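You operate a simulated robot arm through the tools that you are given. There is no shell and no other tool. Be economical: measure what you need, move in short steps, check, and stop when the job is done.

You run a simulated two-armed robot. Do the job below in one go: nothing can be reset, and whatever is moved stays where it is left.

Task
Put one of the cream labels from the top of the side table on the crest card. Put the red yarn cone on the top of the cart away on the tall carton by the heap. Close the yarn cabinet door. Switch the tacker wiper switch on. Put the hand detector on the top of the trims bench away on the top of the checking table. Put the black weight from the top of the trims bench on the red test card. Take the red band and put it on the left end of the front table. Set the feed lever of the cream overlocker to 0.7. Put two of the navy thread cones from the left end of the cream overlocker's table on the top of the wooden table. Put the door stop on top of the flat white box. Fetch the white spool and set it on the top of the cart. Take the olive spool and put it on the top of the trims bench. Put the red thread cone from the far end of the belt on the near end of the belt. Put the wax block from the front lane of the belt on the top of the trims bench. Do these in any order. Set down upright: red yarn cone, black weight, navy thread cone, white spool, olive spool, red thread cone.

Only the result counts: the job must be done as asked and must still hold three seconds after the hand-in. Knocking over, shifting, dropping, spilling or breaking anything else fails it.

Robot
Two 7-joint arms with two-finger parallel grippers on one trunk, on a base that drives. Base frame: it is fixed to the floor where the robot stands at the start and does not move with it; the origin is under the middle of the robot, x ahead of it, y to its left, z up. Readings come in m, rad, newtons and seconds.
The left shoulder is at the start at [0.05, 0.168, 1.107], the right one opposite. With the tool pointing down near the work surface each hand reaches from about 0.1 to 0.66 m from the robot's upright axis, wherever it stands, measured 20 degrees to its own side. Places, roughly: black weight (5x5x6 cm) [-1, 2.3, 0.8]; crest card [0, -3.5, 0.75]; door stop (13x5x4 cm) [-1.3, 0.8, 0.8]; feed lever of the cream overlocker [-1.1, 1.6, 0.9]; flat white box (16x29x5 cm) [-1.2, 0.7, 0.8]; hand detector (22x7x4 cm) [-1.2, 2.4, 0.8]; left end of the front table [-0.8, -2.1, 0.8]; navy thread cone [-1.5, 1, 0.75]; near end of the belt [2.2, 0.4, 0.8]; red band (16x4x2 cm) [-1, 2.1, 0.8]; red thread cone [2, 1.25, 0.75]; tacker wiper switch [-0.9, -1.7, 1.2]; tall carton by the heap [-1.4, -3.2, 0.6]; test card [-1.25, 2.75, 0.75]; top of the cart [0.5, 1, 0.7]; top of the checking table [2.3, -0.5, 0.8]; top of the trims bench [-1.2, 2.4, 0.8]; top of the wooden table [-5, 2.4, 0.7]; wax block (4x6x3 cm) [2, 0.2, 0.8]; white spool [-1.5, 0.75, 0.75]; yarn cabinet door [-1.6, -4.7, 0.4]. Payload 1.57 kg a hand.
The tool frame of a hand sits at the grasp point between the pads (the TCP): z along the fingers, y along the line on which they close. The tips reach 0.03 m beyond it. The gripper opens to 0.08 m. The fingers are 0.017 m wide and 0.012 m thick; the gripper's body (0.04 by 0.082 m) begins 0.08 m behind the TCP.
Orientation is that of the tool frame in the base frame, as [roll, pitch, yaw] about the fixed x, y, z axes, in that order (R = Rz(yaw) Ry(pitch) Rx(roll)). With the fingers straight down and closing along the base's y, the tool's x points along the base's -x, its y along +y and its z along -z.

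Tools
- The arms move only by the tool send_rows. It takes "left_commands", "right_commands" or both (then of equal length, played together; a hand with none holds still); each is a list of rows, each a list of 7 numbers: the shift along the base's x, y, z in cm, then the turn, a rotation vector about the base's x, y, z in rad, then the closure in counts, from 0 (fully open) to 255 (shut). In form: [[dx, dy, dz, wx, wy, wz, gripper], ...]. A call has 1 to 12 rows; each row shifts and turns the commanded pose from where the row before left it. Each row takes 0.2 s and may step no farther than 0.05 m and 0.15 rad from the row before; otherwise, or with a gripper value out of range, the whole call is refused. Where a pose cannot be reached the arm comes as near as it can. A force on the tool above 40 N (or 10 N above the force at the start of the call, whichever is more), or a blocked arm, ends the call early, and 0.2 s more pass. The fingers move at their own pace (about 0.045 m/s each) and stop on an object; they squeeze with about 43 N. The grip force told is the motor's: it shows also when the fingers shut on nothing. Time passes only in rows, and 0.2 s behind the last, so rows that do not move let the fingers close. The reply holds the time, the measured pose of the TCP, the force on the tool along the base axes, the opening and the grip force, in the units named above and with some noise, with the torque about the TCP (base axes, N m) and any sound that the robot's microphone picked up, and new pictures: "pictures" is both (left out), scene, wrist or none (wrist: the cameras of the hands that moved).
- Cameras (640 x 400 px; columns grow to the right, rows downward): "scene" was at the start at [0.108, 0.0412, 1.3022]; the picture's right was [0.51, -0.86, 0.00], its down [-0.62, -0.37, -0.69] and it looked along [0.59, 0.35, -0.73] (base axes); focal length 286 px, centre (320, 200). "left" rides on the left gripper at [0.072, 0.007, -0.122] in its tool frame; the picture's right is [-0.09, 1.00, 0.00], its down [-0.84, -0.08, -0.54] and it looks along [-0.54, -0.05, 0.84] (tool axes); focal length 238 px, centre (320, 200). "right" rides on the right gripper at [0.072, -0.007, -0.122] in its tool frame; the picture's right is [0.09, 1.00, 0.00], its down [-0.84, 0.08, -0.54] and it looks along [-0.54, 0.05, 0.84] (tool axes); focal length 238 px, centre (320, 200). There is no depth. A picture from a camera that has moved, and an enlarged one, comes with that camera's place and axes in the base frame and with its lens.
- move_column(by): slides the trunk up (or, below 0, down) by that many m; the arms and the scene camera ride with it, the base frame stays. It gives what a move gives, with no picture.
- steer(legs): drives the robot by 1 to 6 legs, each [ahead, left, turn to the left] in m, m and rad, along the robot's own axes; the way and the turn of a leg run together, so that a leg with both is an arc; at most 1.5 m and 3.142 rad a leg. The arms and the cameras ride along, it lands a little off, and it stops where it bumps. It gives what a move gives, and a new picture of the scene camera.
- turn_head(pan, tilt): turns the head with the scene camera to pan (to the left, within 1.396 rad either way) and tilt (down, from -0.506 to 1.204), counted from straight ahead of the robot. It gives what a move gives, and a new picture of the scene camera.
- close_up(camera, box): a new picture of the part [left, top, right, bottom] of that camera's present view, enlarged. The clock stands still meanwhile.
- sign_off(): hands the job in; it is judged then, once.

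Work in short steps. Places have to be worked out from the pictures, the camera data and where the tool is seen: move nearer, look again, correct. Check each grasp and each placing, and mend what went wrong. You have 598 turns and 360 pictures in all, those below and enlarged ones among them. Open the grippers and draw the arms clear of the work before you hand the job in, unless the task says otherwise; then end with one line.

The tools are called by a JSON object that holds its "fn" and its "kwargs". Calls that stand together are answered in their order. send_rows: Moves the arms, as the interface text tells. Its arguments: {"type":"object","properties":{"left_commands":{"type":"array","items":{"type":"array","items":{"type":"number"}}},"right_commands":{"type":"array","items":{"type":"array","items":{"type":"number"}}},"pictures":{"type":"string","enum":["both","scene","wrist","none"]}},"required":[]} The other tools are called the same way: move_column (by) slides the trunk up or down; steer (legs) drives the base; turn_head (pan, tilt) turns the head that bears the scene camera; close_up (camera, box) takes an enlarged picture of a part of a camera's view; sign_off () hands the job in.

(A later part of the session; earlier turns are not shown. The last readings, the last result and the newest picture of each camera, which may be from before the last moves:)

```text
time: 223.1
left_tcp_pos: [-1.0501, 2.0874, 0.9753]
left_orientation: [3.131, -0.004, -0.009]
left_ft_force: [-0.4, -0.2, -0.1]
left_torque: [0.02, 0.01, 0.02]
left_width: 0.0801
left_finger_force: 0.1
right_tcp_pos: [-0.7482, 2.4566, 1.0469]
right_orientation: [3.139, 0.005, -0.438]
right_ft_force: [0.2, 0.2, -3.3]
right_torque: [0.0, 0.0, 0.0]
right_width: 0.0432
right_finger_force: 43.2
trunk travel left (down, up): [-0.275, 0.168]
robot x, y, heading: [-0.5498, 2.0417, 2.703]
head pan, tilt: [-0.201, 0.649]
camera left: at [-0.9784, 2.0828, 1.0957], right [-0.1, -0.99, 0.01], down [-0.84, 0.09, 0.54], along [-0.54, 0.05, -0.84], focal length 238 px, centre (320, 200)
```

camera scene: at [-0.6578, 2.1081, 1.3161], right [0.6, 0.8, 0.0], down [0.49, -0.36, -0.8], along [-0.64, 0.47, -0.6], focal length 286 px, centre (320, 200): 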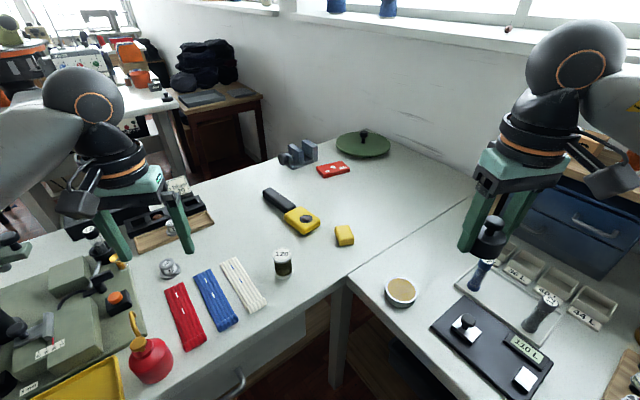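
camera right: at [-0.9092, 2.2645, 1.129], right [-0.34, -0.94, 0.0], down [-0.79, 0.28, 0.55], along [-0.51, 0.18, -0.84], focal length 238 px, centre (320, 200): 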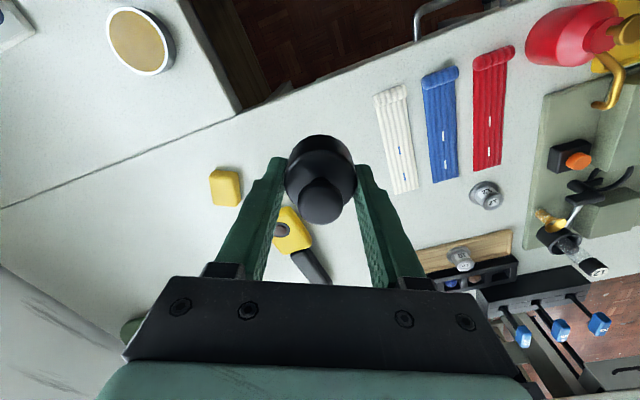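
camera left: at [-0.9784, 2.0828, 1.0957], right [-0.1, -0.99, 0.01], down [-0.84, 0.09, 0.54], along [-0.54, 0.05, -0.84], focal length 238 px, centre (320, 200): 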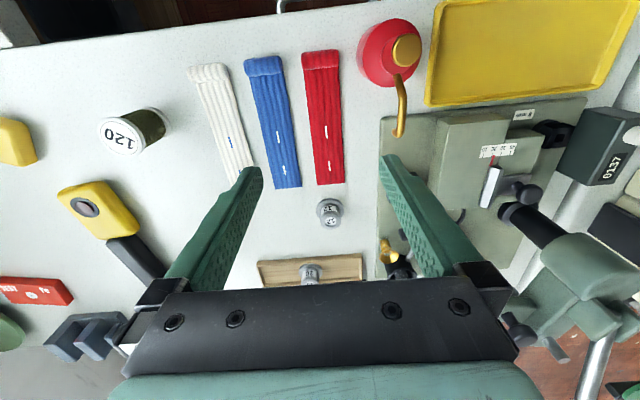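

The band lies along x at y≈2.081 with a ~2.1 cm gap to the blue one. I pre-narrow the fingers to ≈5 cm and position at (-1.057, 2.078).

{"fn": "send_rows", "kwargs": {"left_commands": [[-0.7, -0.9, 0, 0, 0, 0.01, 96], [0, 0, -4, 0, 0, 0, 96], [0, 0, -4, 0, 0, 0, 96], [0, 0, -2, 0, 0, 0, 96], [0, 0, 0, 0, 0, 0, 96]], "pictures": "wrist"}}

```text
time: 224.3
left_tcp_pos: [-1.0569, 2.0786, 0.874]
left_orientation: [3.13, -0.003, -0.003]
left_ft_force: [-0.3, 0.9, -0.2]
left_torque: [0.03, 0.01, -0.01]
left_width: 0.0498
left_finger_force: 0.0
right_tcp_pos: [-0.7465, 2.4566, 1.0465]
right_orientation: [3.141, 0.006, -0.438]
right_ft_force: [0.1, -0.4, -3.2]
right_torque: [-0.02, 0.03, -0.02]
right_width: 0.0435
right_finger_force: 43.5
trunk travel left (down, up): [-0.275, 0.168]
robot x, y, heading: [-0.5484, 2.0403, 2.697]
head pan, tilt: [-0.201, 0.649]
camera left: at [-0.9853, 2.0741, 0.9962], right [-0.09, -1.0, 0.01], down [-0.84, 0.09, 0.54], along [-0.54, 0.04, -0.84], focal length 238 px, centre (320, 200)
```

left: 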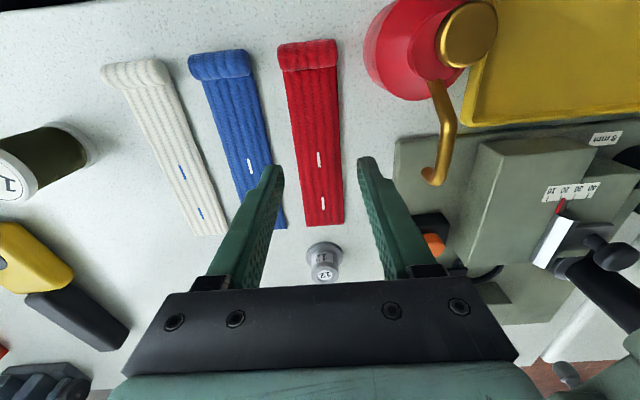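

Projecting the fingers down, I need 4 mm toward the blue band to center in the gap. I shift and descend to z 0.830, then close.

{"fn": "send_rows", "kwargs": {"left_commands": [[0, 0.4, 0, 0, 0, 0, 96], [0, 0, -2.2, 0, 0, 0, 96], [0, 0, -2.2, 0, 0, 0, 96], [0, 0, 0, 0, 0, 0, 96]], "pictures": "wrist"}}

```text
time: 225.3
left_tcp_pos: [-1.056, 2.0823, 0.8301]
left_orientation: [3.131, -0.003, -0.002]
left_ft_force: [0.0, 0.2, -0.6]
left_torque: [0.01, -0.01, -0.01]
left_width: 0.0495
left_finger_force: 0.1
right_tcp_pos: [-0.7479, 2.4566, 1.0478]
right_orientation: [3.139, 0.005, -0.438]
right_ft_force: [0.2, -0.3, -3.1]
right_torque: [0.03, 0.06, 0.02]
right_width: 0.0433
right_finger_force: 43.4
trunk travel left (down, up): [-0.275, 0.168]
robot x, y, heading: [-0.553, 2.0434, 2.699]
head pan, tilt: [-0.201, 0.649]
camera left: at [-0.9849, 2.0784, 0.952], right [-0.09, -1.0, 0.01], down [-0.84, 0.09, 0.54], along [-0.54, 0.04, -0.84], focal length 238 px, centre (320, 200)
```

left: 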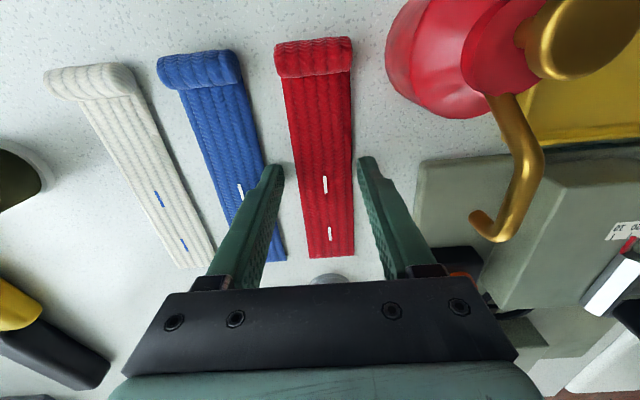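

No force shown; the finger sits in the gap. I close and lift.

{"fn": "send_rows", "kwargs": {"left_commands": [[0, -0.3, 0, 0, 0, 0, 120], [0, 0, 0, 0, 0, 0, 255], [0, 0, 0, 0, 0, 0, 255], [0, 0, 0, 0, 0, 0, 255], [0, 0, 2, 0, 0, 0, 255], [0, 0, 4, 0, 0, 0, 255], [0, 0, 4, 0, 0, 0, 255], [0, 0, 4, 0, 0, 0, 255], [2, 0, 3, 0, 0, 0, 255]], "pictures": "wrist"}}

```text
time: 227.3
left_tcp_pos: [-1.0359, 2.081, 1.0027]
left_orientation: [3.129, -0.005, -0.001]
left_ft_force: [0.6, 0.1, -0.6]
left_torque: [-0.02, 0.02, 0.04]
left_width: 0.0381
left_finger_force: 43.1
right_tcp_pos: [-0.7486, 2.4568, 1.0478]
right_orientation: [3.14, 0.005, -0.439]
right_ft_force: [-0.1, -0.3, -4.1]
right_torque: [0.02, -0.01, 0.0]
right_width: 0.0429
right_finger_force: 43.3
trunk travel left (down, up): [-0.275, 0.168]
robot x, y, heading: [-0.5531, 2.0376, 2.707]
head pan, tilt: [-0.201, 0.649]
camera left: at [-0.964, 2.0764, 1.1229], right [-0.09, -1.0, 0.01], down [-0.84, 0.09, 0.54], along [-0.54, 0.04, -0.84], focal length 238 px, centre (320, 200)
```

left: 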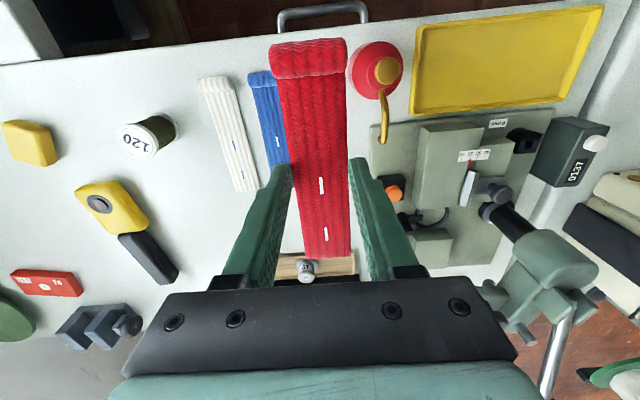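

The band is held. I back off, turn to face −y and drive down the aisle (x≈−0.25) toward the front/tacker table.

{"fn": "steer", "kwargs": {"legs": [[-0.25, 0, 0], [0, 0, 2.0], [1.3, 0.07, 0], [1.2, 0, 0]]}}

```text
time: 245.7
left_tcp_pos: [-0.1509, -1.0226, 1.0008]
left_orientation: [3.128, -0.004, 1.983]
left_ft_force: [-0.3, 0.3, -1.1]
left_torque: [-0.01, 0.02, -0.01]
left_width: 0.0382
left_finger_force: 43.0
right_tcp_pos: [-0.6116, -0.9091, 1.047]
right_orientation: [3.139, 0.006, 1.547]
right_ft_force: [0.0, 0.5, -3.4]
right_torque: [-0.02, 0.02, 0.0]
right_width: 0.0429
right_finger_force: 43.4
trunk travel left (down, up): [-0.275, 0.168]
robot x, y, heading: [-0.3066, -0.5605, -1.596]
head pan, tilt: [-0.201, 0.649]
camera scene: at [-0.3286, -0.6861, 1.3161], right [-0.97, 0.22, 0.0], down [0.14, 0.59, -0.8], along [-0.18, -0.78, -0.6], focal length 286 px, centre (320, 200)
```

scene: 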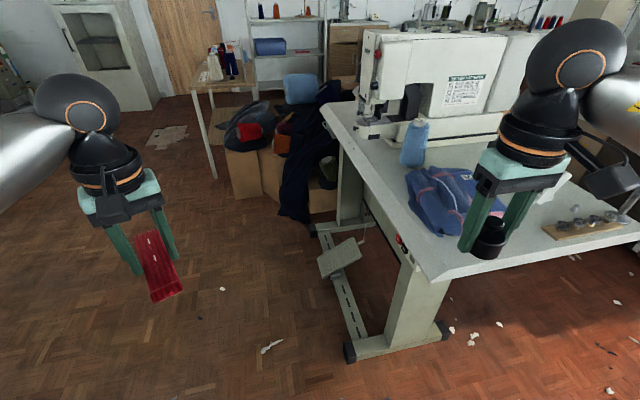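

The front table has its left (far −y) end near the tacker head; the clothes heap starts about y=−2.2. I drive to about (-0.19, -1.83) and turn to face the table.

{"fn": "steer", "kwargs": {"legs": [[1.27, 0.15, 0], [0, 0, -1.545]]}}

{"fn": "turn_head", "kwargs": {"pan": 0.3, "tilt": 0.55}}

```text
time: 249.8
left_tcp_pos: [-0.0777, -1.8308, 1.0028]
left_orientation: [3.133, -0.002, 1.971]
left_ft_force: [0.1, 0.1, -0.4]
left_torque: [0.0, -0.03, 0.01]
left_width: 0.0383
left_finger_force: 42.7
right_tcp_pos: [-0.5453, -1.7078, 1.0443]
right_orientation: [-3.135, -0.009, 1.504]
right_ft_force: [0.3, -0.4, -3.5]
right_torque: [-0.03, 0.0, 0.02]
right_width: 0.0429
right_finger_force: 43.2
trunk travel left (down, up): [-0.275, 0.168]
robot x, y, heading: [-0.2322, -1.3695, -1.611]
head pan, tilt: [-0.201, 0.649]
stopped in leg 1: the robot was blocked; the commanded pose is now the measured one
camera scene: at [-0.2498, -1.4899, 1.3175], right [-0.97, 0.23, 0.0], down [0.14, 0.58, -0.8], along [-0.19, -0.78, -0.6], focal length 286 px, centre (320, 200)
```

scene: 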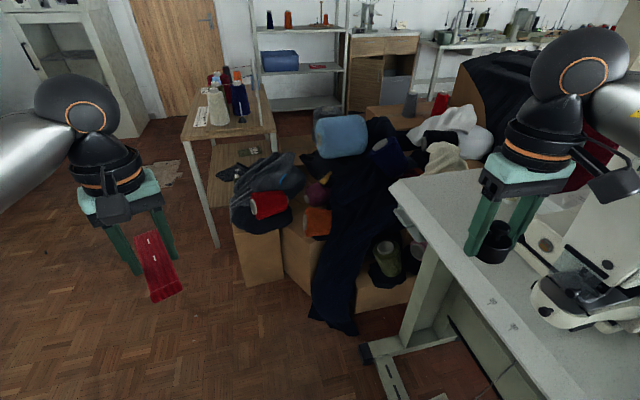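

```text
time: 250.8
left_tcp_pos: [-0.0766, -1.8291, 1.0023]
left_orientation: [3.137, 0.0, 1.975]
left_ft_force: [0.6, -0.5, 0.3]
left_torque: [0.0, -0.02, 0.0]
left_width: 0.0384
left_finger_force: 42.8
right_tcp_pos: [-0.5452, -1.7076, 1.0458]
right_orientation: [-3.139, -0.007, 1.505]
right_ft_force: [1.4, 0.6, -3.6]
right_torque: [-0.03, 0.02, -0.01]
right_width: 0.043
right_finger_force: 43.6
trunk travel left (down, up): [-0.275, 0.168]
robot x, y, heading: [-0.2352, -1.3741, -1.603]
head pan, tilt: [0.3, 0.55]
camera scene: at [-0.2065, -1.4905, 1.3259], right [-0.97, -0.26, 0.01], down [-0.14, 0.5, -0.86], along [0.22, -0.83, -0.52], focal length 286 px, centre (320, 200)
```

scene: 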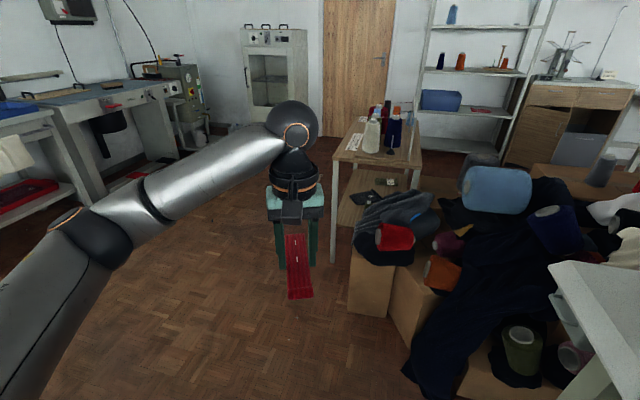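

The right elbow met the tacker. I slide left away from it, then forward, and turn to face the table.

{"fn": "steer", "kwargs": {"legs": [[0, 0.22, 0], [0.45, 0, 0], [0, 0, -1.54]]}}

```text
time: 258.5
left_tcp_pos: [-0.486, -1.9973, 1.0005]
left_orientation: [3.129, -0.006, 0.433]
left_ft_force: [-0.1, -0.2, 0.3]
left_torque: [0.0, -0.02, 0.0]
left_width: 0.0385
left_finger_force: 43.3
right_tcp_pos: [-0.3801, -1.5257, 1.0406]
right_orientation: [3.141, -0.015, -0.032]
right_ft_force: [0.8, -0.8, -3.8]
right_torque: [-0.03, 0.02, 0.01]
right_width: 0.0427
right_finger_force: 43.0
trunk travel left (down, up): [-0.275, 0.168]
robot x, y, heading: [-0.0268, -1.8334, 3.138]
head pan, tilt: [0.3, 0.55]
camera scene: at [-0.1544, -1.856, 1.3249], right [-0.29, 0.96, 0.0], down [0.5, 0.15, -0.85], along [-0.82, -0.25, -0.52], focal length 286 px, centre (320, 200)
```

scene: 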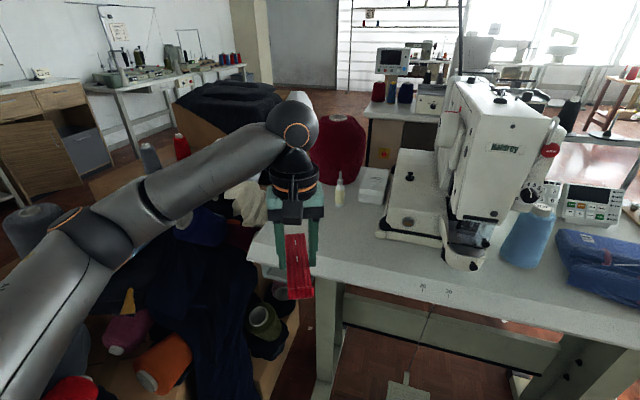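

The table's left end is free around (-0.80, -2.07). I drive ahead 0.22 m and move the left hand over it.

{"fn": "steer", "kwargs": {"legs": [[0.22, 0, 0]]}}

{"fn": "send_rows", "kwargs": {"left_commands": [[-3, -2.5, 0, 0, 0, -0.1, 255], [-3, -2.5, 0, 0, 0, -0.1, 255], [-3, -2.5, 0, 0, 0, -0.1, 255], [0, 0, -3, 0, 0, 0, 255], [0, 0, -3, 0, 0, 0, 255], [0, 0, 0, 0, 0, 0, 255]], "pictures": "both"}}

```text
time: 260.2
left_tcp_pos: [-0.7032, -1.9953, 1.0007]
left_orientation: [3.127, -0.004, 0.436]
left_ft_force: [-0.8, -1.0, -0.7]
left_torque: [0.0, 0.0, -0.03]
left_width: 0.0384
left_finger_force: 43.3
right_tcp_pos: [-0.5978, -1.5255, 1.0409]
right_orientation: [3.142, -0.016, -0.031]
right_ft_force: [-0.7, 0.5, -2.6]
right_torque: [0.0, 0.0, 0.02]
right_width: 0.0432
right_finger_force: 43.1
trunk travel left (down, up): [-0.275, 0.168]
robot x, y, heading: [-0.2438, -1.8281, 3.141]
head pan, tilt: [0.3, 0.55]
camera scene: at [-0.3726, -1.8554, 1.3248], right [-0.29, 0.96, 0.0], down [0.5, 0.15, -0.85], along [-0.81, -0.25, -0.52], focal length 286 px, centre (320, 200)
```

scene: 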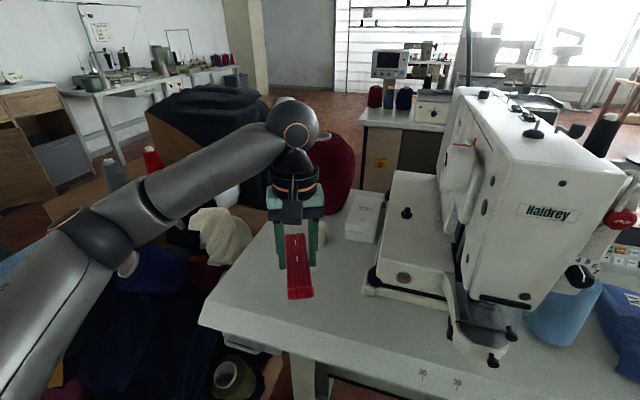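

```text
time: 261.6
left_tcp_pos: [-0.7938, -2.0706, 0.9402]
left_orientation: [3.128, -0.005, 0.135]
left_ft_force: [0.0, -0.5, -0.3]
left_torque: [-0.03, 0.0, 0.0]
left_width: 0.0382
left_finger_force: 42.9
right_tcp_pos: [-0.5962, -1.5255, 1.0404]
right_orientation: [-3.141, -0.016, -0.032]
right_ft_force: [0.2, 0.6, -3.9]
right_torque: [0.03, 0.04, 0.01]
right_width: 0.0429
right_finger_force: 43.1
trunk travel left (down, up): [-0.275, 0.168]
robot x, y, heading: [-0.2447, -1.8276, 3.14]
head pan, tilt: [0.3, 0.55]
camera scene: at [-0.3721, -1.8553, 1.3249], right [-0.29, 0.96, 0.0], down [0.5, 0.15, -0.85], along [-0.82, -0.25, -0.52], focal length 286 px, centre (320, 200)
camera left: at [-0.7218, -2.0659, 1.0619], right [0.04, -1.0, 0.01], down [-0.84, -0.03, 0.54], along [-0.54, -0.03, -0.84], focal length 238 px, centre (320, 200)
```

scene: 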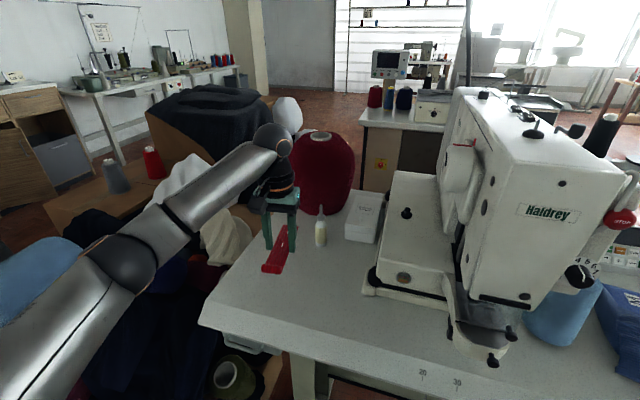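
left: 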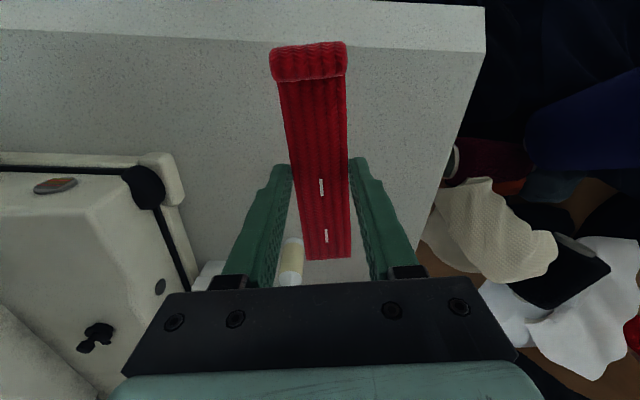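

Free below. I lower in small steps until contact.

{"fn": "send_rows", "kwargs": {"left_commands": [[0, 0, -4, 0, 0, 0, 255], [0, 0, -3, 0, 0, 0, 255], [0, 0, -1, 0, 0, 0, 255], [0, 0, -0.7, 0, 0, 0, 255], [0, 0, -0.7, 0, 0, 0, 255], [0, 0, -0.7, 0, 0, 0, 255], [0, 0, -0.7, 0, 0, 0, 255], [0, 0, -0.7, 0, 0, 0, 255], [0, 0, -0.7, 0, 0, 0, 255], [0, 0, -0.7, 0, 0, 0, 255], [0, 0, -0.7, 0, 0, 0, 255]], "pictures": "none"}}

```text
time: 264.0
left_tcp_pos: [-0.7942, -2.0717, 0.8096]
left_orientation: [3.13, 0.004, 0.133]
left_ft_force: [5.9, -2.9, 27.6]
left_torque: [0.6, -1.03, -0.23]
left_width: 0.0384
left_finger_force: 42.5
right_tcp_pos: [-0.5938, -1.5243, 1.0424]
right_orientation: [3.141, -0.012, -0.031]
right_ft_force: [0.4, -0.3, -3.3]
right_torque: [0.01, -0.01, 0.0]
right_width: 0.0433
right_finger_force: 42.7
trunk travel left (down, up): [-0.275, 0.168]
robot x, y, heading: [-0.2473, -1.8302, 3.143]
head pan, tilt: [0.3, 0.55]
```

Contact at z≈0.81. I ease up, release and rise.

{"fn": "send_rows", "kwargs": {"left_commands": [[0, 0, 0.4, 0, 0, 0, 255], [0, 0, 0, 0, 0, 0, 0], [0, 0, 0, 0, 0, 0, 0], [0, 0, 0, 0, 0, 0, 0], [0, 0, 4, 0, 0, 0, 0], [0, 0, 4, 0, 0, 0, 0], [2, 0, 4, 0, 0, 0, 0], [3, 0, 3, 0, 0, 0, 0]], "pictures": "wrist"}}

{"fn": "turn_head", "kwargs": {"pan": -0.45, "tilt": 0.35}}

```text
time: 265.8
left_tcp_pos: [-0.7421, -2.0711, 0.9576]
left_orientation: [3.129, -0.007, 0.134]
left_ft_force: [0.1, 0.5, -0.3]
left_torque: [-0.01, -0.01, 0.01]
left_width: 0.0801
left_finger_force: 0.1
right_tcp_pos: [-0.5965, -1.5258, 1.0416]
right_orientation: [-3.141, -0.017, -0.032]
right_ft_force: [0.2, 0.4, -3.5]
right_torque: [0.01, -0.03, 0.01]
right_width: 0.043
right_finger_force: 42.7
trunk travel left (down, up): [-0.275, 0.168]
robot x, y, heading: [-0.2441, -1.828, 3.14]
head pan, tilt: [0.3, 0.55]
camera left: at [-0.6713, -2.066, 1.0796], right [0.04, -1.0, 0.01], down [-0.84, -0.03, 0.54], along [-0.53, -0.03, -0.84], focal length 238 px, centre (320, 200)
```

left: 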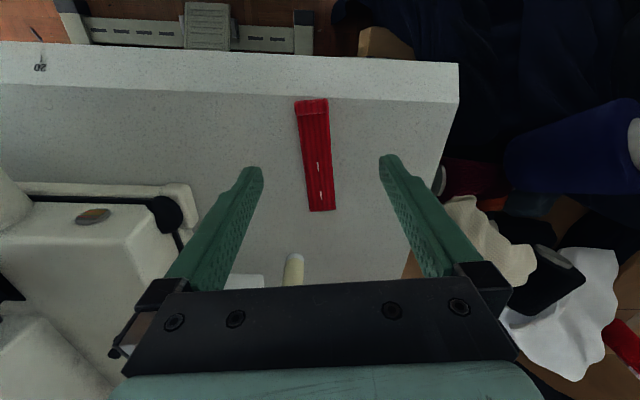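

```text
time: 266.9
left_tcp_pos: [-0.7437, -2.0714, 0.9585]
left_orientation: [3.129, -0.005, 0.135]
left_ft_force: [0.7, -0.1, 0.4]
left_torque: [-0.01, -0.02, 0.0]
left_width: 0.0801
left_finger_force: 0.1
right_tcp_pos: [-0.5964, -1.5242, 1.0393]
right_orientation: [-3.142, -0.016, -0.03]
right_ft_force: [0.0, -1.1, -3.4]
right_torque: [0.02, 0.02, -0.02]
right_width: 0.043
right_finger_force: 42.9
trunk travel left (down, up): [-0.275, 0.168]
robot x, y, heading: [-0.2421, -1.8328, 3.138]
head pan, tilt: [-0.45, 0.351]
camera scene: at [-0.3699, -1.7883, 1.3431], right [0.44, 0.9, 0.0], down [0.31, -0.15, -0.94], along [-0.84, 0.41, -0.34], focal length 286 px, centre (320, 200)
```

scene: 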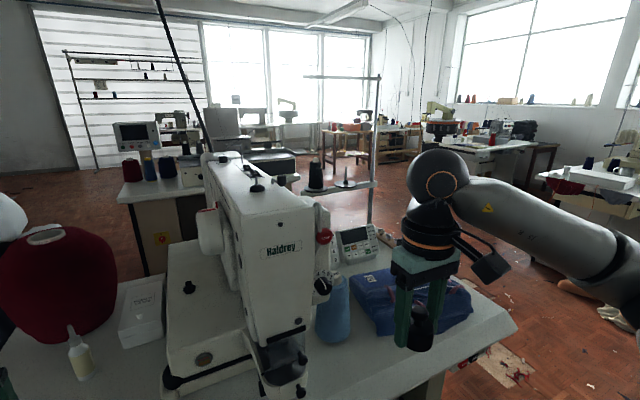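

Band placed. Now zoom on the tacker head to find the wiper switch.

{"fn": "close_up", "kwargs": {"camera": "scene", "box": [180, 130, 360, 310]}}

```text
2.22 times, centred on (270, 220) of scene
camera zoom: at [-0.3699, -1.7883, 1.3431], right [0.44, 0.9, 0.0], down [0.31, -0.15, -0.94], along [-0.84, 0.41, -0.34], focal length 635 px, centre (431, 156)
```

zoom: 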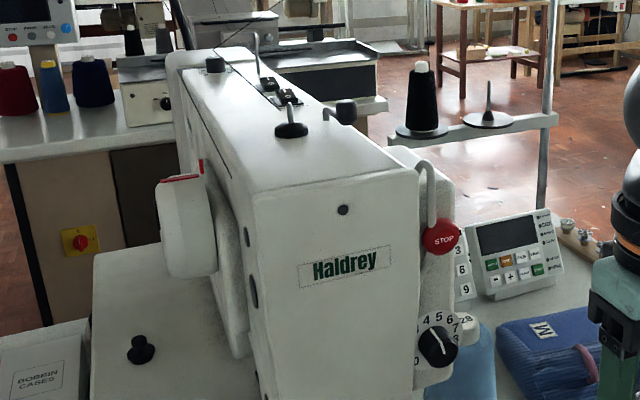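

I enlarge the top of the head.

{"fn": "close_up", "kwargs": {"camera": "scene", "box": [225, 135, 305, 185]}}

```text
8.00 times, centred on (265, 160) of scene
camera zoom: at [-0.3699, -1.7883, 1.3431], right [0.44, 0.9, 0.0], down [0.31, -0.15, -0.94], along [-0.84, 0.41, -0.34], focal length 2285 px, centre (760, 520)
```

zoom: 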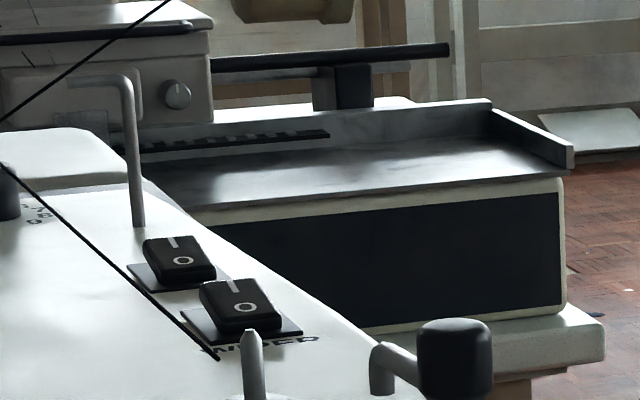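

The nearer rocker is labelled WIPER with "|" on its far side and "O" near; it's at about (-0.92, -1.66, 1.2). I raise the trunk for height and shift the robot to bring the left hand in range.

{"fn": "send_rows", "kwargs": {"left_commands": [[4, 1, 3, 0, 0, 0, 255], [4, 1, 3, 0, 0, 0, 255], [4, 2, 3, 0, 0, 0, 255], [3, 2, 3, 0, 0, 0, 255], [0, 0, 3, 0, 0, 0, 255]], "pictures": "none"}}

{"fn": "move_column", "kwargs": {"by": 0.16}}

{"fn": "steer", "kwargs": {"legs": [[-0.05, 0, 0], [0, -0.36, 0]]}}

{"fn": "turn_head", "kwargs": {"pan": 0.3, "tilt": 0.5}}

```text
refused: row 1 steps farther than a row can; nothing moved
```

```text
time: 268.7
left_tcp_pos: [-0.7434, -2.0719, 1.1181]
left_orientation: [3.129, -0.006, 0.134]
left_ft_force: [-0.4, 0.3, 0.4]
left_torque: [0.02, -0.01, 0.0]
left_width: 0.0801
left_finger_force: 0.1
right_tcp_pos: [-0.5972, -1.5247, 1.2008]
right_orientation: [3.14, -0.017, -0.031]
right_ft_force: [0.8, -0.8, -3.4]
right_torque: [-0.01, 0.02, 0.01]
right_width: 0.0427
right_finger_force: 43.6
trunk travel left (down, up): [-0.435, 0.008]
robot x, y, heading: [-0.2486, -1.828, 3.139]
head pan, tilt: [-0.45, 0.351]
```

```text
time: 271.6
left_tcp_pos: [-0.6919, -1.7136, 1.1184]
left_orientation: [3.127, -0.005, 0.134]
left_ft_force: [0.0, -0.5, 0.5]
left_torque: [0.0, 0.03, 0.01]
left_width: 0.0802
left_finger_force: 0.0
right_tcp_pos: [-0.5455, -1.1665, 1.2008]
right_orientation: [-3.142, -0.015, -0.031]
right_ft_force: [-0.6, -0.4, -2.6]
right_torque: [-0.03, -0.02, 0.0]
right_width: 0.0427
right_finger_force: 42.8
trunk travel left (down, up): [-0.435, 0.008]
robot x, y, heading: [-0.1931, -1.4748, 3.137]
head pan, tilt: [-0.45, 0.351]
camera scene: at [-0.3187, -1.4298, 1.5031], right [0.44, 0.9, 0.0], down [0.31, -0.15, -0.94], along [-0.84, 0.41, -0.34], focal length 286 px, centre (320, 200)
```

scene: 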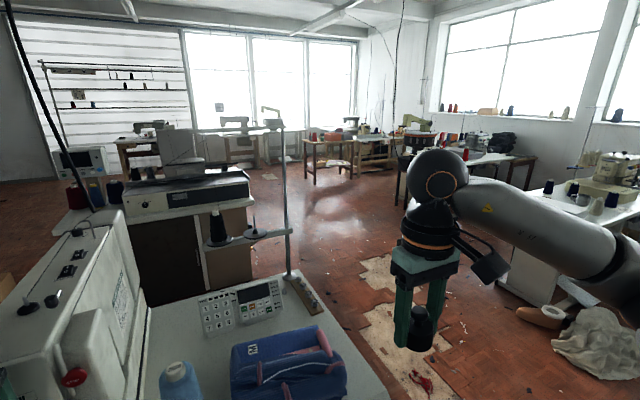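

```text
time: 272.6
left_tcp_pos: [-0.6927, -1.7135, 1.1173]
left_orientation: [3.13, -0.006, 0.133]
left_ft_force: [-0.7, 0.1, -1.4]
left_torque: [-0.04, -0.04, -0.03]
left_width: 0.0803
left_finger_force: 0.0
right_tcp_pos: [-0.5443, -1.1663, 1.2]
right_orientation: [-3.14, -0.016, -0.032]
right_ft_force: [-0.6, 0.6, -3.5]
right_torque: [0.01, 0.01, -0.01]
right_width: 0.043
right_finger_force: 42.9
trunk travel left (down, up): [-0.435, 0.008]
robot x, y, heading: [-0.1964, -1.4721, 3.135]
head pan, tilt: [0.3, 0.499]
camera scene: at [-0.322, -1.4978, 1.4895], right [-0.29, 0.96, 0.0], down [0.46, 0.14, -0.88], along [-0.84, -0.26, -0.48], focal length 286 px, centre (320, 200)
```

scene: 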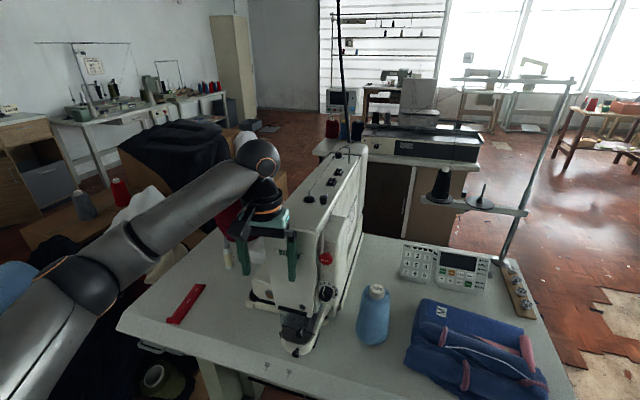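

The switches are now visible from above; I zoom in.

{"fn": "close_up", "kwargs": {"camera": "scene", "box": [290, 150, 370, 200]}}

```text
8.00 times, centred on (330, 175) of scene
camera zoom: at [-0.322, -1.4978, 1.4895], right [-0.29, 0.96, 0.0], down [0.46, 0.14, -0.88], along [-0.84, -0.26, -0.48], focal length 2285 px, centre (240, 400)
```

zoom: 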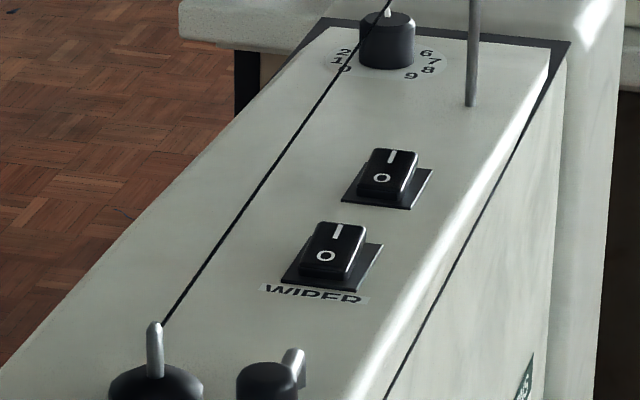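

Wiper rocker is at about (-0.941, -1.659, 1.195), its "|" end at x≈−0.957. I close the left fingers, raise the hand above the head height, then edge forward.

{"fn": "send_rows", "kwargs": {"left_commands": [[3, 0, 3, 0, 0, 0, 255], [2, 0, 4, 0, 0, 0, 255], [0, 0, 4, 0, 0, 0, 255], [0, 0, 4, 0, 0, 0, 255], [0, 1, 3, 0, 0, 0, 255]], "pictures": "none"}}

{"fn": "steer", "kwargs": {"legs": [[0.14, 0, 0]]}}

```text
time: 273.9
left_tcp_pos: [-0.6416, -1.7053, 1.2981]
left_orientation: [3.126, -0.007, 0.138]
left_ft_force: [-0.2, 0.1, 0.3]
left_torque: [-0.03, -0.03, -0.01]
left_width: 0.0
left_finger_force: 14.7
right_tcp_pos: [-0.5459, -1.1666, 1.2001]
right_orientation: [-3.142, -0.016, -0.031]
right_ft_force: [-0.1, 0.0, -4.0]
right_torque: [-0.04, -0.01, -0.04]
right_width: 0.0429
right_finger_force: 42.8
trunk travel left (down, up): [-0.435, 0.008]
robot x, y, heading: [-0.1958, -1.4703, 3.14]
head pan, tilt: [0.3, 0.499]
```

```text
time: 275.3
left_tcp_pos: [-0.7789, -1.6904, 1.2979]
left_orientation: [3.127, -0.005, 0.125]
left_ft_force: [0.5, 0.0, -0.6]
left_torque: [0.04, 0.05, -0.01]
left_width: 0.0001
left_finger_force: 21.5
right_tcp_pos: [-0.6752, -1.1544, 1.1985]
right_orientation: [3.141, -0.018, -0.042]
right_ft_force: [-1.6, -0.5, -5.2]
right_torque: [0.04, -0.02, 0.01]
right_width: 0.0429
right_finger_force: 42.7
trunk travel left (down, up): [-0.435, 0.008]
robot x, y, heading: [-0.3281, -1.4637, 3.126]
head pan, tilt: [0.3, 0.499]
stopped in leg 1: the robot was blocked; the commanded pose is now the measured one
camera scene: at [-0.4562, -1.4859, 1.4895], right [-0.28, 0.96, 0.0], down [0.46, 0.13, -0.88], along [-0.84, -0.25, -0.48], focal length 286 px, centre (320, 200)
```

scene: 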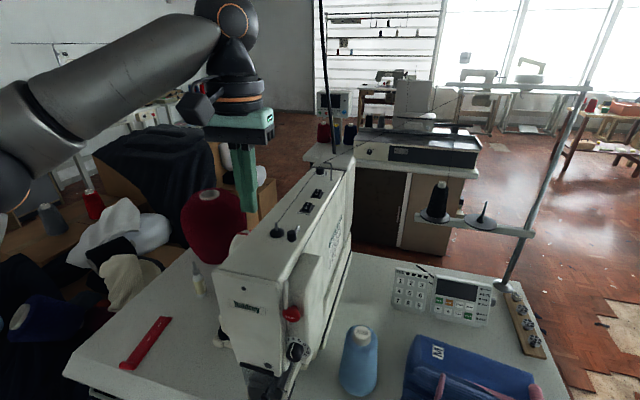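

Base is against the table foot; good enough. I bring the closed fingertips over the switch and see whether the reach suffices.

{"fn": "send_rows", "kwargs": {"left_commands": [[-3.56, 0.62, 0, 0, 0, -0.025, 255], [-3.56, 0.62, 0, 0, 0, -0.025, 255], [-3.56, 0.62, 0, 0, 0, -0.025, 255], [-3.56, 0.62, 0, 0, 0, -0.025, 255], [-3.56, 0.62, -1, 0, 0, -0.025, 255], [0, 0, -2, 0, 0, 0, 255], [0, 0, 0, 0, 0, 0, 255]], "pictures": "both"}}

```text
time: 276.9
left_tcp_pos: [-0.9205, -1.6605, 1.2672]
left_orientation: [3.129, -0.007, 0.001]
left_ft_force: [-0.3, 0.1, 0.2]
left_torque: [0.02, 0.01, -0.02]
left_width: 0.0
left_finger_force: 21.5
left hand out of reach, approached as far as the arm can: row 4, 5, 6
right_tcp_pos: [-0.6758, -1.1543, 1.2003]
right_orientation: [-3.141, -0.014, -0.042]
right_ft_force: [-0.2, 0.7, -3.6]
right_torque: [-0.07, 0.04, -0.01]
right_width: 0.0428
right_finger_force: 43.0
trunk travel left (down, up): [-0.435, 0.008]
robot x, y, heading: [-0.3307, -1.4609, 3.126]
head pan, tilt: [0.3, 0.499]
camera scene: at [-0.4562, -1.487, 1.4895], right [-0.28, 0.96, 0.0], down [0.46, 0.13, -0.88], along [-0.84, -0.25, -0.48], focal length 286 px, centre (320, 200)
camera left: at [-0.8489, -1.6658, 1.3881], right [-0.09, -1.0, 0.01], down [-0.84, 0.09, 0.54], along [-0.53, 0.04, -0.84], focal length 238 px, centre (320, 200)
```

scene: 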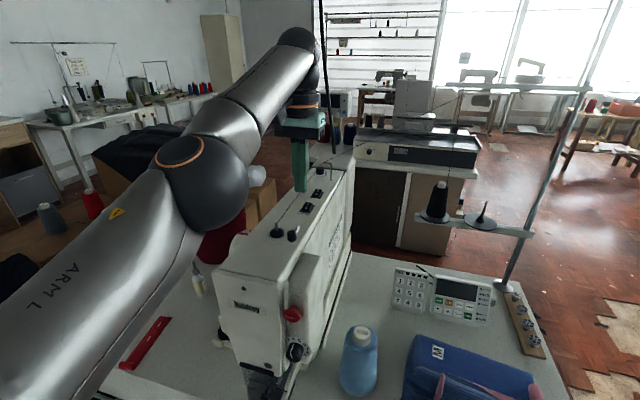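
left: 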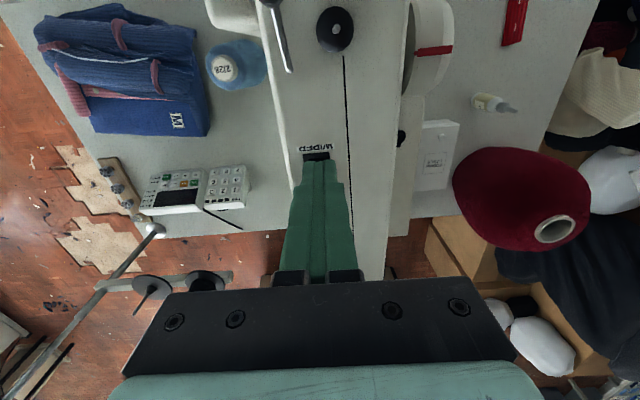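

The seam is only a line, no cable. The reach is 3 cm short, so I tilt the fingers forward 0.4 rad and advance above the "|" end.

{"fn": "send_rows", "kwargs": {"left_commands": [[0, 0, 1, 0, 0.13, 0, 255], [0, 0, 0, 0, 0.13, 0, 255], [0, 0, 0, 0, 0.14, 0, 255], [-1.5, 0, 0, 0, 0, 0, 255], [-1.2, 0, -1, 0, 0, 0, 255], [0, 0, 0, 0, 0, 0, 255]], "pictures": "wrist"}}

```text
time: 278.3
left_tcp_pos: [-0.955, -1.6609, 1.2646]
left_orientation: [3.122, 0.332, -0.004]
left_ft_force: [0.3, 0.3, -0.4]
left_torque: [-0.04, -0.03, 0.02]
left_width: 0.0
left_finger_force: 21.5
left hand out of reach, approached as far as the arm can: row 1, 2
right_tcp_pos: [-0.6753, -1.1526, 1.1999]
right_orientation: [-3.141, -0.015, -0.041]
right_ft_force: [0.0, -0.4, -3.5]
right_torque: [0.0, -0.04, -0.02]
right_width: 0.043
right_finger_force: 43.3
trunk travel left (down, up): [-0.435, 0.008]
robot x, y, heading: [-0.3285, -1.4635, 3.122]
head pan, tilt: [0.3, 0.499]
camera left: at [-0.847, -1.6645, 1.3557], right [-0.08, -1.0, 0.05], down [-0.61, 0.09, 0.78], along [-0.78, 0.04, -0.62], focal length 238 px, centre (320, 200)
```

left: 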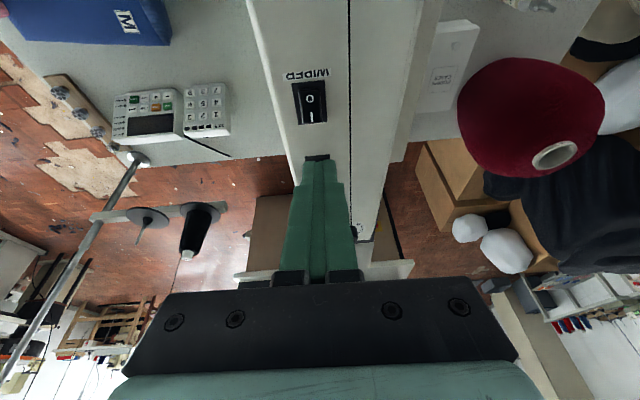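

Rocker spans x −0.922…−0.951. I shift 1 cm back so the fingertip's lower corner meets the "|" end, and press down in small steps.

{"fn": "send_rows", "kwargs": {"left_commands": [[1, 0.3, 0, 0, 0, 0, 255], [0, 0, -2, 0, 0, 0, 255], [0, 0, -0.6, 0, 0, 0, 255], [0, 0, -0.4, 0, 0, 0, 255], [0, 0, -0.4, 0, 0, 0, 255], [0, 0, -0.4, 0, 0, 0, 255], [0, 0, -0.4, 0, 0, 0, 255], [0, 0, -0.4, 0, 0, 0, 255], [0, 0, 0, 0, 0, 0, 255]], "pictures": "wrist"}}

```text
time: 280.3
left_tcp_pos: [-0.9456, -1.6571, 1.2218]
left_orientation: [3.124, 0.344, -0.004]
left_ft_force: [-12.6, -3.5, 24.8]
left_torque: [-0.05, 0.46, -0.09]
left_width: 0.0
left_finger_force: 21.1
right_tcp_pos: [-0.6741, -1.1534, 1.2011]
right_orientation: [3.141, -0.014, -0.045]
right_ft_force: [-0.7, -0.8, -3.4]
right_torque: [0.02, -0.01, -0.03]
right_width: 0.0429
right_finger_force: 42.7
trunk travel left (down, up): [-0.435, 0.008]
robot x, y, heading: [-0.3252, -1.4638, 3.125]
head pan, tilt: [0.3, 0.499]
camera left: at [-0.8367, -1.6609, 1.3129], right [-0.08, -1.0, 0.05], down [-0.6, 0.09, 0.79], along [-0.79, 0.04, -0.61], focal length 238 px, centre (320, 200)
```

left: 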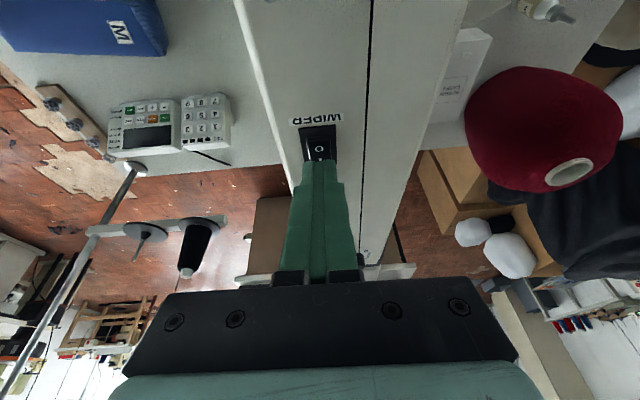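

Pressed with ~25 N. I lift off and inspect the rocker.

{"fn": "send_rows", "kwargs": {"left_commands": [[0, 0, 3, 0, 0, 0, 255], [0, -2, 4, 0, 0, 0, 255], [2, -3, 3, 0, 0, 0, 255], [3, -3, 0, 0, 0, 0, 255], [4, 0, 0, 0, -0.1, 0, 255]], "pictures": "none"}}

{"fn": "close_up", "kwargs": {"camera": "scene", "box": [280, 160, 360, 210]}}

{"fn": "close_up", "kwargs": {"camera": "left", "box": [200, 40, 360, 140]}}

```text
time: 281.5
left_tcp_pos: [-0.8544, -1.7358, 1.3184]
left_orientation: [3.121, 0.231, -0.005]
left_ft_force: [0.4, 0.0, -1.2]
left_torque: [-0.01, 0.0, -0.03]
left_width: 0.0001
left_finger_force: 21.2
right_tcp_pos: [-0.675, -1.1528, 1.2006]
right_orientation: [-3.141, -0.016, -0.042]
right_ft_force: [0.4, 0.2, -4.5]
right_torque: [-0.01, 0.02, -0.02]
right_width: 0.0427
right_finger_force: 43.0
trunk travel left (down, up): [-0.435, 0.008]
robot x, y, heading: [-0.3262, -1.4661, 3.128]
head pan, tilt: [0.3, 0.499]
```

```text
8.00 times, centred on (320, 185) of scene
camera zoom: at [-0.4555, -1.4861, 1.4896], right [-0.28, 0.96, 0.0], down [0.46, 0.13, -0.88], along [-0.84, -0.24, -0.48], focal length 2285 px, centre (320, 320)
```

zoom: 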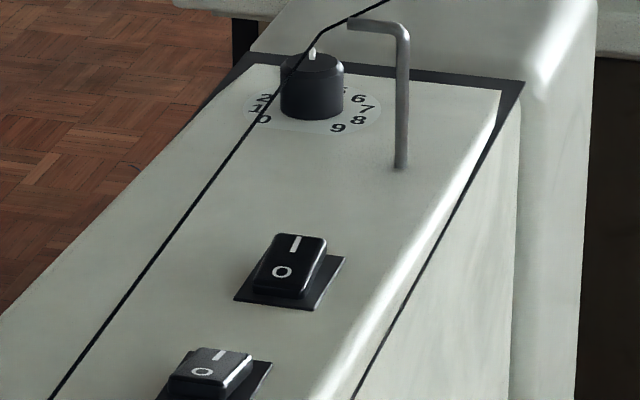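

```text
4.00 times, centred on (280, 90) of left
camera zoom: at [-0.7561, -1.7399, 1.4198], right [-0.09, -1.0, 0.04], down [-0.69, 0.09, 0.72], along [-0.72, 0.04, -0.7], focal length 953 px, centre (480, 640)
```

zoom: 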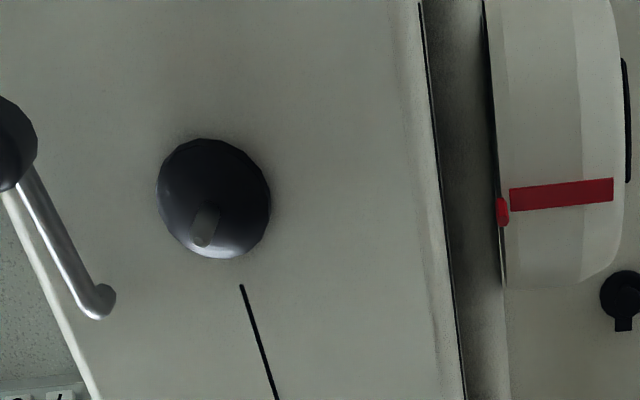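

The wiper rocker has clearly tipped to "|" compared with its neighbour. I back off, level the hand and lower the trunk again.

{"fn": "steer", "kwargs": {"legs": [[-0.3, 0, 0]]}}

{"fn": "send_rows", "kwargs": {"left_commands": [[3, 0, -2, 0, -0.115, 0, 0], [3, 0, -2, 0, -0.116, 0, 0], [2, 0, -3, 0, 0, 0, 0], [0, 0, -3, 0, 0, 0, 0]], "pictures": "none"}}

{"fn": "move_column", "kwargs": {"by": -0.16}}

```text
time: 283.5
left_tcp_pos: [-0.5543, -1.7448, 1.3173]
left_orientation: [3.122, 0.231, 0.002]
left_ft_force: [-0.2, -0.1, 0.1]
left_torque: [-0.02, 0.01, 0.02]
left_width: 0.0002
left_finger_force: 21.6
right_tcp_pos: [-0.3774, -1.1593, 1.2006]
right_orientation: [3.141, -0.017, -0.037]
right_ft_force: [0.7, 0.2, -2.5]
right_torque: [0.0, 0.01, 0.02]
right_width: 0.0429
right_finger_force: 43.3
trunk travel left (down, up): [-0.435, 0.008]
robot x, y, heading: [-0.029, -1.4644, 3.129]
head pan, tilt: [0.3, 0.499]
camera scene: at [-0.1574, -1.492, 1.4895], right [-0.29, 0.96, 0.0], down [0.46, 0.14, -0.88], along [-0.84, -0.25, -0.48], focal length 286 px, centre (320, 200)
```

scene: 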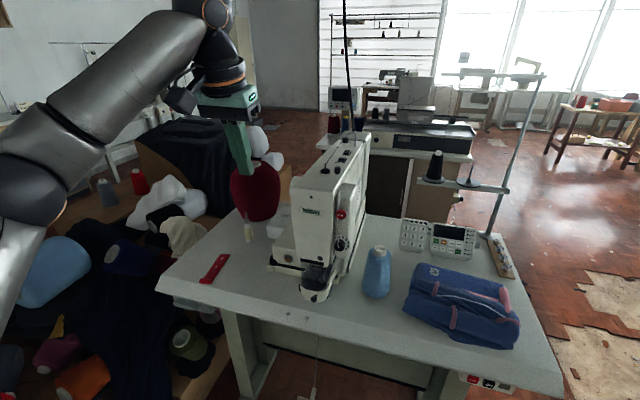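

```text
time: 284.5
left_tcp_pos: [-0.475, -1.744, 1.2181]
left_orientation: [3.122, 0.0, 0.002]
left_ft_force: [-0.5, 1.1, 0.5]
left_torque: [0.01, -0.01, 0.02]
left_width: 0.0799
left_finger_force: 0.1
right_tcp_pos: [-0.3783, -1.1599, 1.2002]
right_orientation: [3.141, -0.017, -0.036]
right_ft_force: [0.8, 0.2, -2.9]
right_torque: [0.02, 0.0, 0.01]
right_width: 0.0429
right_finger_force: 43.0
trunk travel left (down, up): [-0.435, 0.008]
robot x, y, heading: [-0.0303, -1.4678, 3.131]
head pan, tilt: [0.3, 0.499]
```

```text
time: 286.3
left_tcp_pos: [-0.4735, -1.7443, 1.0576]
left_orientation: [3.123, 0.001, 0.0]
left_ft_force: [-0.1, -0.8, 0.8]
left_torque: [0.04, 0.0, -0.03]
left_width: 0.0799
left_finger_force: 0.0
right_tcp_pos: [-0.379, -1.1601, 1.0398]
right_orientation: [-3.141, -0.017, -0.036]
right_ft_force: [-0.2, 0.1, -4.1]
right_torque: [0.0, 0.01, 0.0]
right_width: 0.0428
right_finger_force: 42.9
trunk travel left (down, up): [-0.275, 0.168]
robot x, y, heading: [-0.0269, -1.4685, 3.134]
head pan, tilt: [0.3, 0.499]
```

Now to the back of the bench with the weight: I drive right to y≈−0.25, then −x through the gap between the two tables, and look.

{"fn": "turn_head", "kwargs": {"pan": -0.5, "tilt": 0.45}}

{"fn": "steer", "kwargs": {"legs": [[0, -1.22, 0], [1.2, 0, 0]]}}

```text
time: 287.5
left_tcp_pos: [-0.4739, -1.7437, 1.0581]
left_orientation: [3.122, -0.001, 0.003]
left_ft_force: [0.5, 0.0, -0.3]
left_torque: [0.0, 0.01, -0.01]
left_width: 0.0801
left_finger_force: 0.0
right_tcp_pos: [-0.3791, -1.1599, 1.0393]
right_orientation: [-3.141, -0.016, -0.035]
right_ft_force: [0.1, 0.1, -2.7]
right_torque: [-0.06, 0.02, -0.01]
right_width: 0.0429
right_finger_force: 42.9
trunk travel left (down, up): [-0.275, 0.168]
robot x, y, heading: [-0.0295, -1.4615, 3.136]
head pan, tilt: [-0.499, 0.45]
camera scene: at [-0.151, -1.4212, 1.3339], right [0.49, 0.87, 0.0], down [0.38, -0.21, -0.9], along [-0.79, 0.44, -0.44], focal length 286 px, centre (320, 200)
```

scene: 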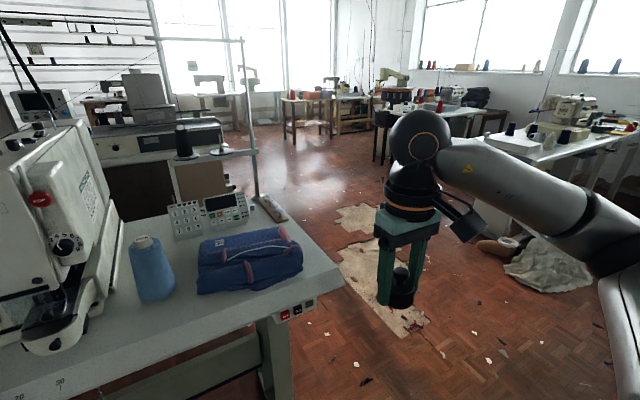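

```text
time: 299.4
left_tcp_pos: [-1.6566, -0.473, 1.0567]
left_orientation: [3.122, 0.0, -0.019]
left_ft_force: [-0.1, -0.1, 0.5]
left_torque: [-0.01, 0.02, 0.01]
left_width: 0.0802
left_finger_force: 0.0
right_tcp_pos: [-1.5491, 0.1102, 1.0401]
right_orientation: [-3.141, -0.016, -0.059]
right_ft_force: [0.2, -0.6, -3.3]
right_torque: [0.0, 0.01, 0.04]
right_width: 0.0427
right_finger_force: 42.8
trunk travel left (down, up): [-0.275, 0.168]
robot x, y, heading: [-1.2103, -0.2047, 3.11]
head pan, tilt: [-0.499, 0.45]
camera scene: at [-1.3275, -0.1563, 1.3339], right [0.51, 0.86, 0.0], down [0.38, -0.22, -0.9], along [-0.78, 0.46, -0.44], focal length 286 px, centre (320, 200)
```

scene: 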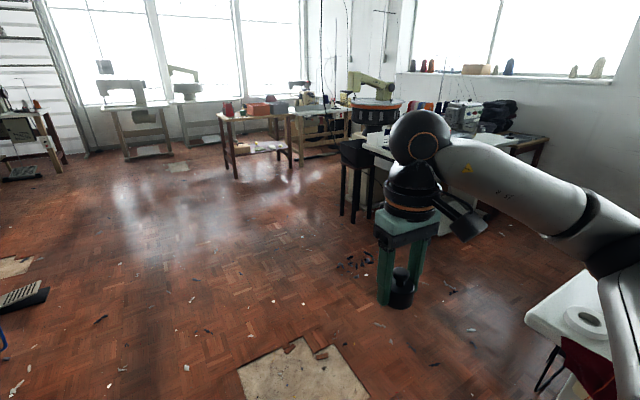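

The way is open. I go on to x≈−2.05, turn to +y and advance partway up behind the overlocker table.

{"fn": "steer", "kwargs": {"legs": [[0.85, 0.02, 0], [0, 0, -1.54], [0.9, 0, 0]]}}

{"fn": "turn_head", "kwargs": {"pan": 0.0, "tilt": 0.45}}

```text
time: 312.0
left_tcp_pos: [-2.3412, 1.1472, 1.0577]
left_orientation: [3.122, -0.001, -1.559]
left_ft_force: [-0.2, 0.6, -0.2]
left_torque: [0.0, -0.01, -0.03]
left_width: 0.0797
left_finger_force: 0.1
right_tcp_pos: [-1.7531, 1.0559, 1.0406]
right_orientation: [-3.142, -0.015, -1.598]
right_ft_force: [0.2, 0.0, -3.9]
right_torque: [0.01, -0.01, -0.05]
right_width: 0.0427
right_finger_force: 42.0
trunk travel left (down, up): [-0.275, 0.168]
robot x, y, heading: [-2.0583, 0.7042, 1.567]
head pan, tilt: [-0.499, 0.45]
camera scene: at [-2.0138, 0.8254, 1.3339], right [0.88, -0.48, 0.0], down [-0.21, -0.38, -0.9], along [0.43, 0.79, -0.44], focal length 286 px, centre (320, 200)
```

scene: 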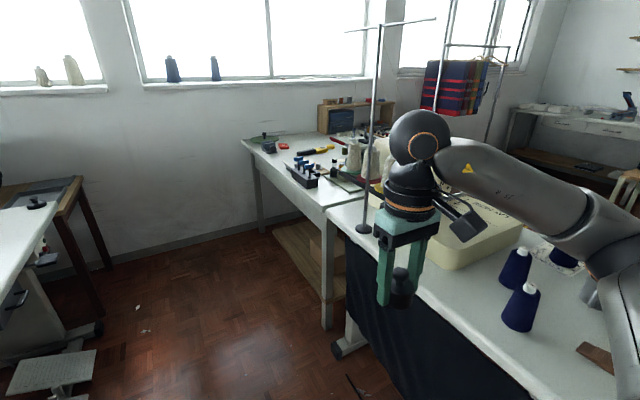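

```text
time: 312.9
left_tcp_pos: [-2.3388, 1.1451, 1.0562]
left_orientation: [3.122, 0.0, -1.558]
left_ft_force: [-0.8, 1.1, 0.2]
left_torque: [0.03, -0.03, 0.01]
left_width: 0.0797
left_finger_force: 0.1
right_tcp_pos: [-1.7528, 1.055, 1.0401]
right_orientation: [-3.141, -0.014, -1.597]
right_ft_force: [-0.4, -0.1, -3.7]
right_torque: [0.01, -0.05, 0.03]
right_width: 0.0426
right_finger_force: 42.6
trunk travel left (down, up): [-0.275, 0.168]
robot x, y, heading: [-2.0614, 0.7019, 1.572]
head pan, tilt: [0.0, 0.45]
camera scene: at [-2.0577, 0.8365, 1.3339], right [1.0, 0.0, 0.0], down [0.0, -0.44, -0.9], along [0.0, 0.9, -0.44], focal length 286 px, centre (320, 200)
```

scene: 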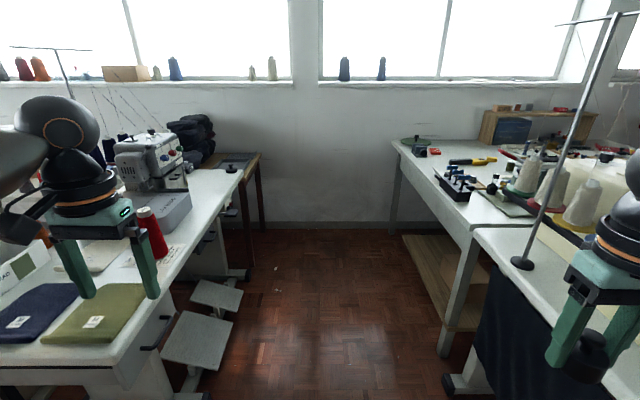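

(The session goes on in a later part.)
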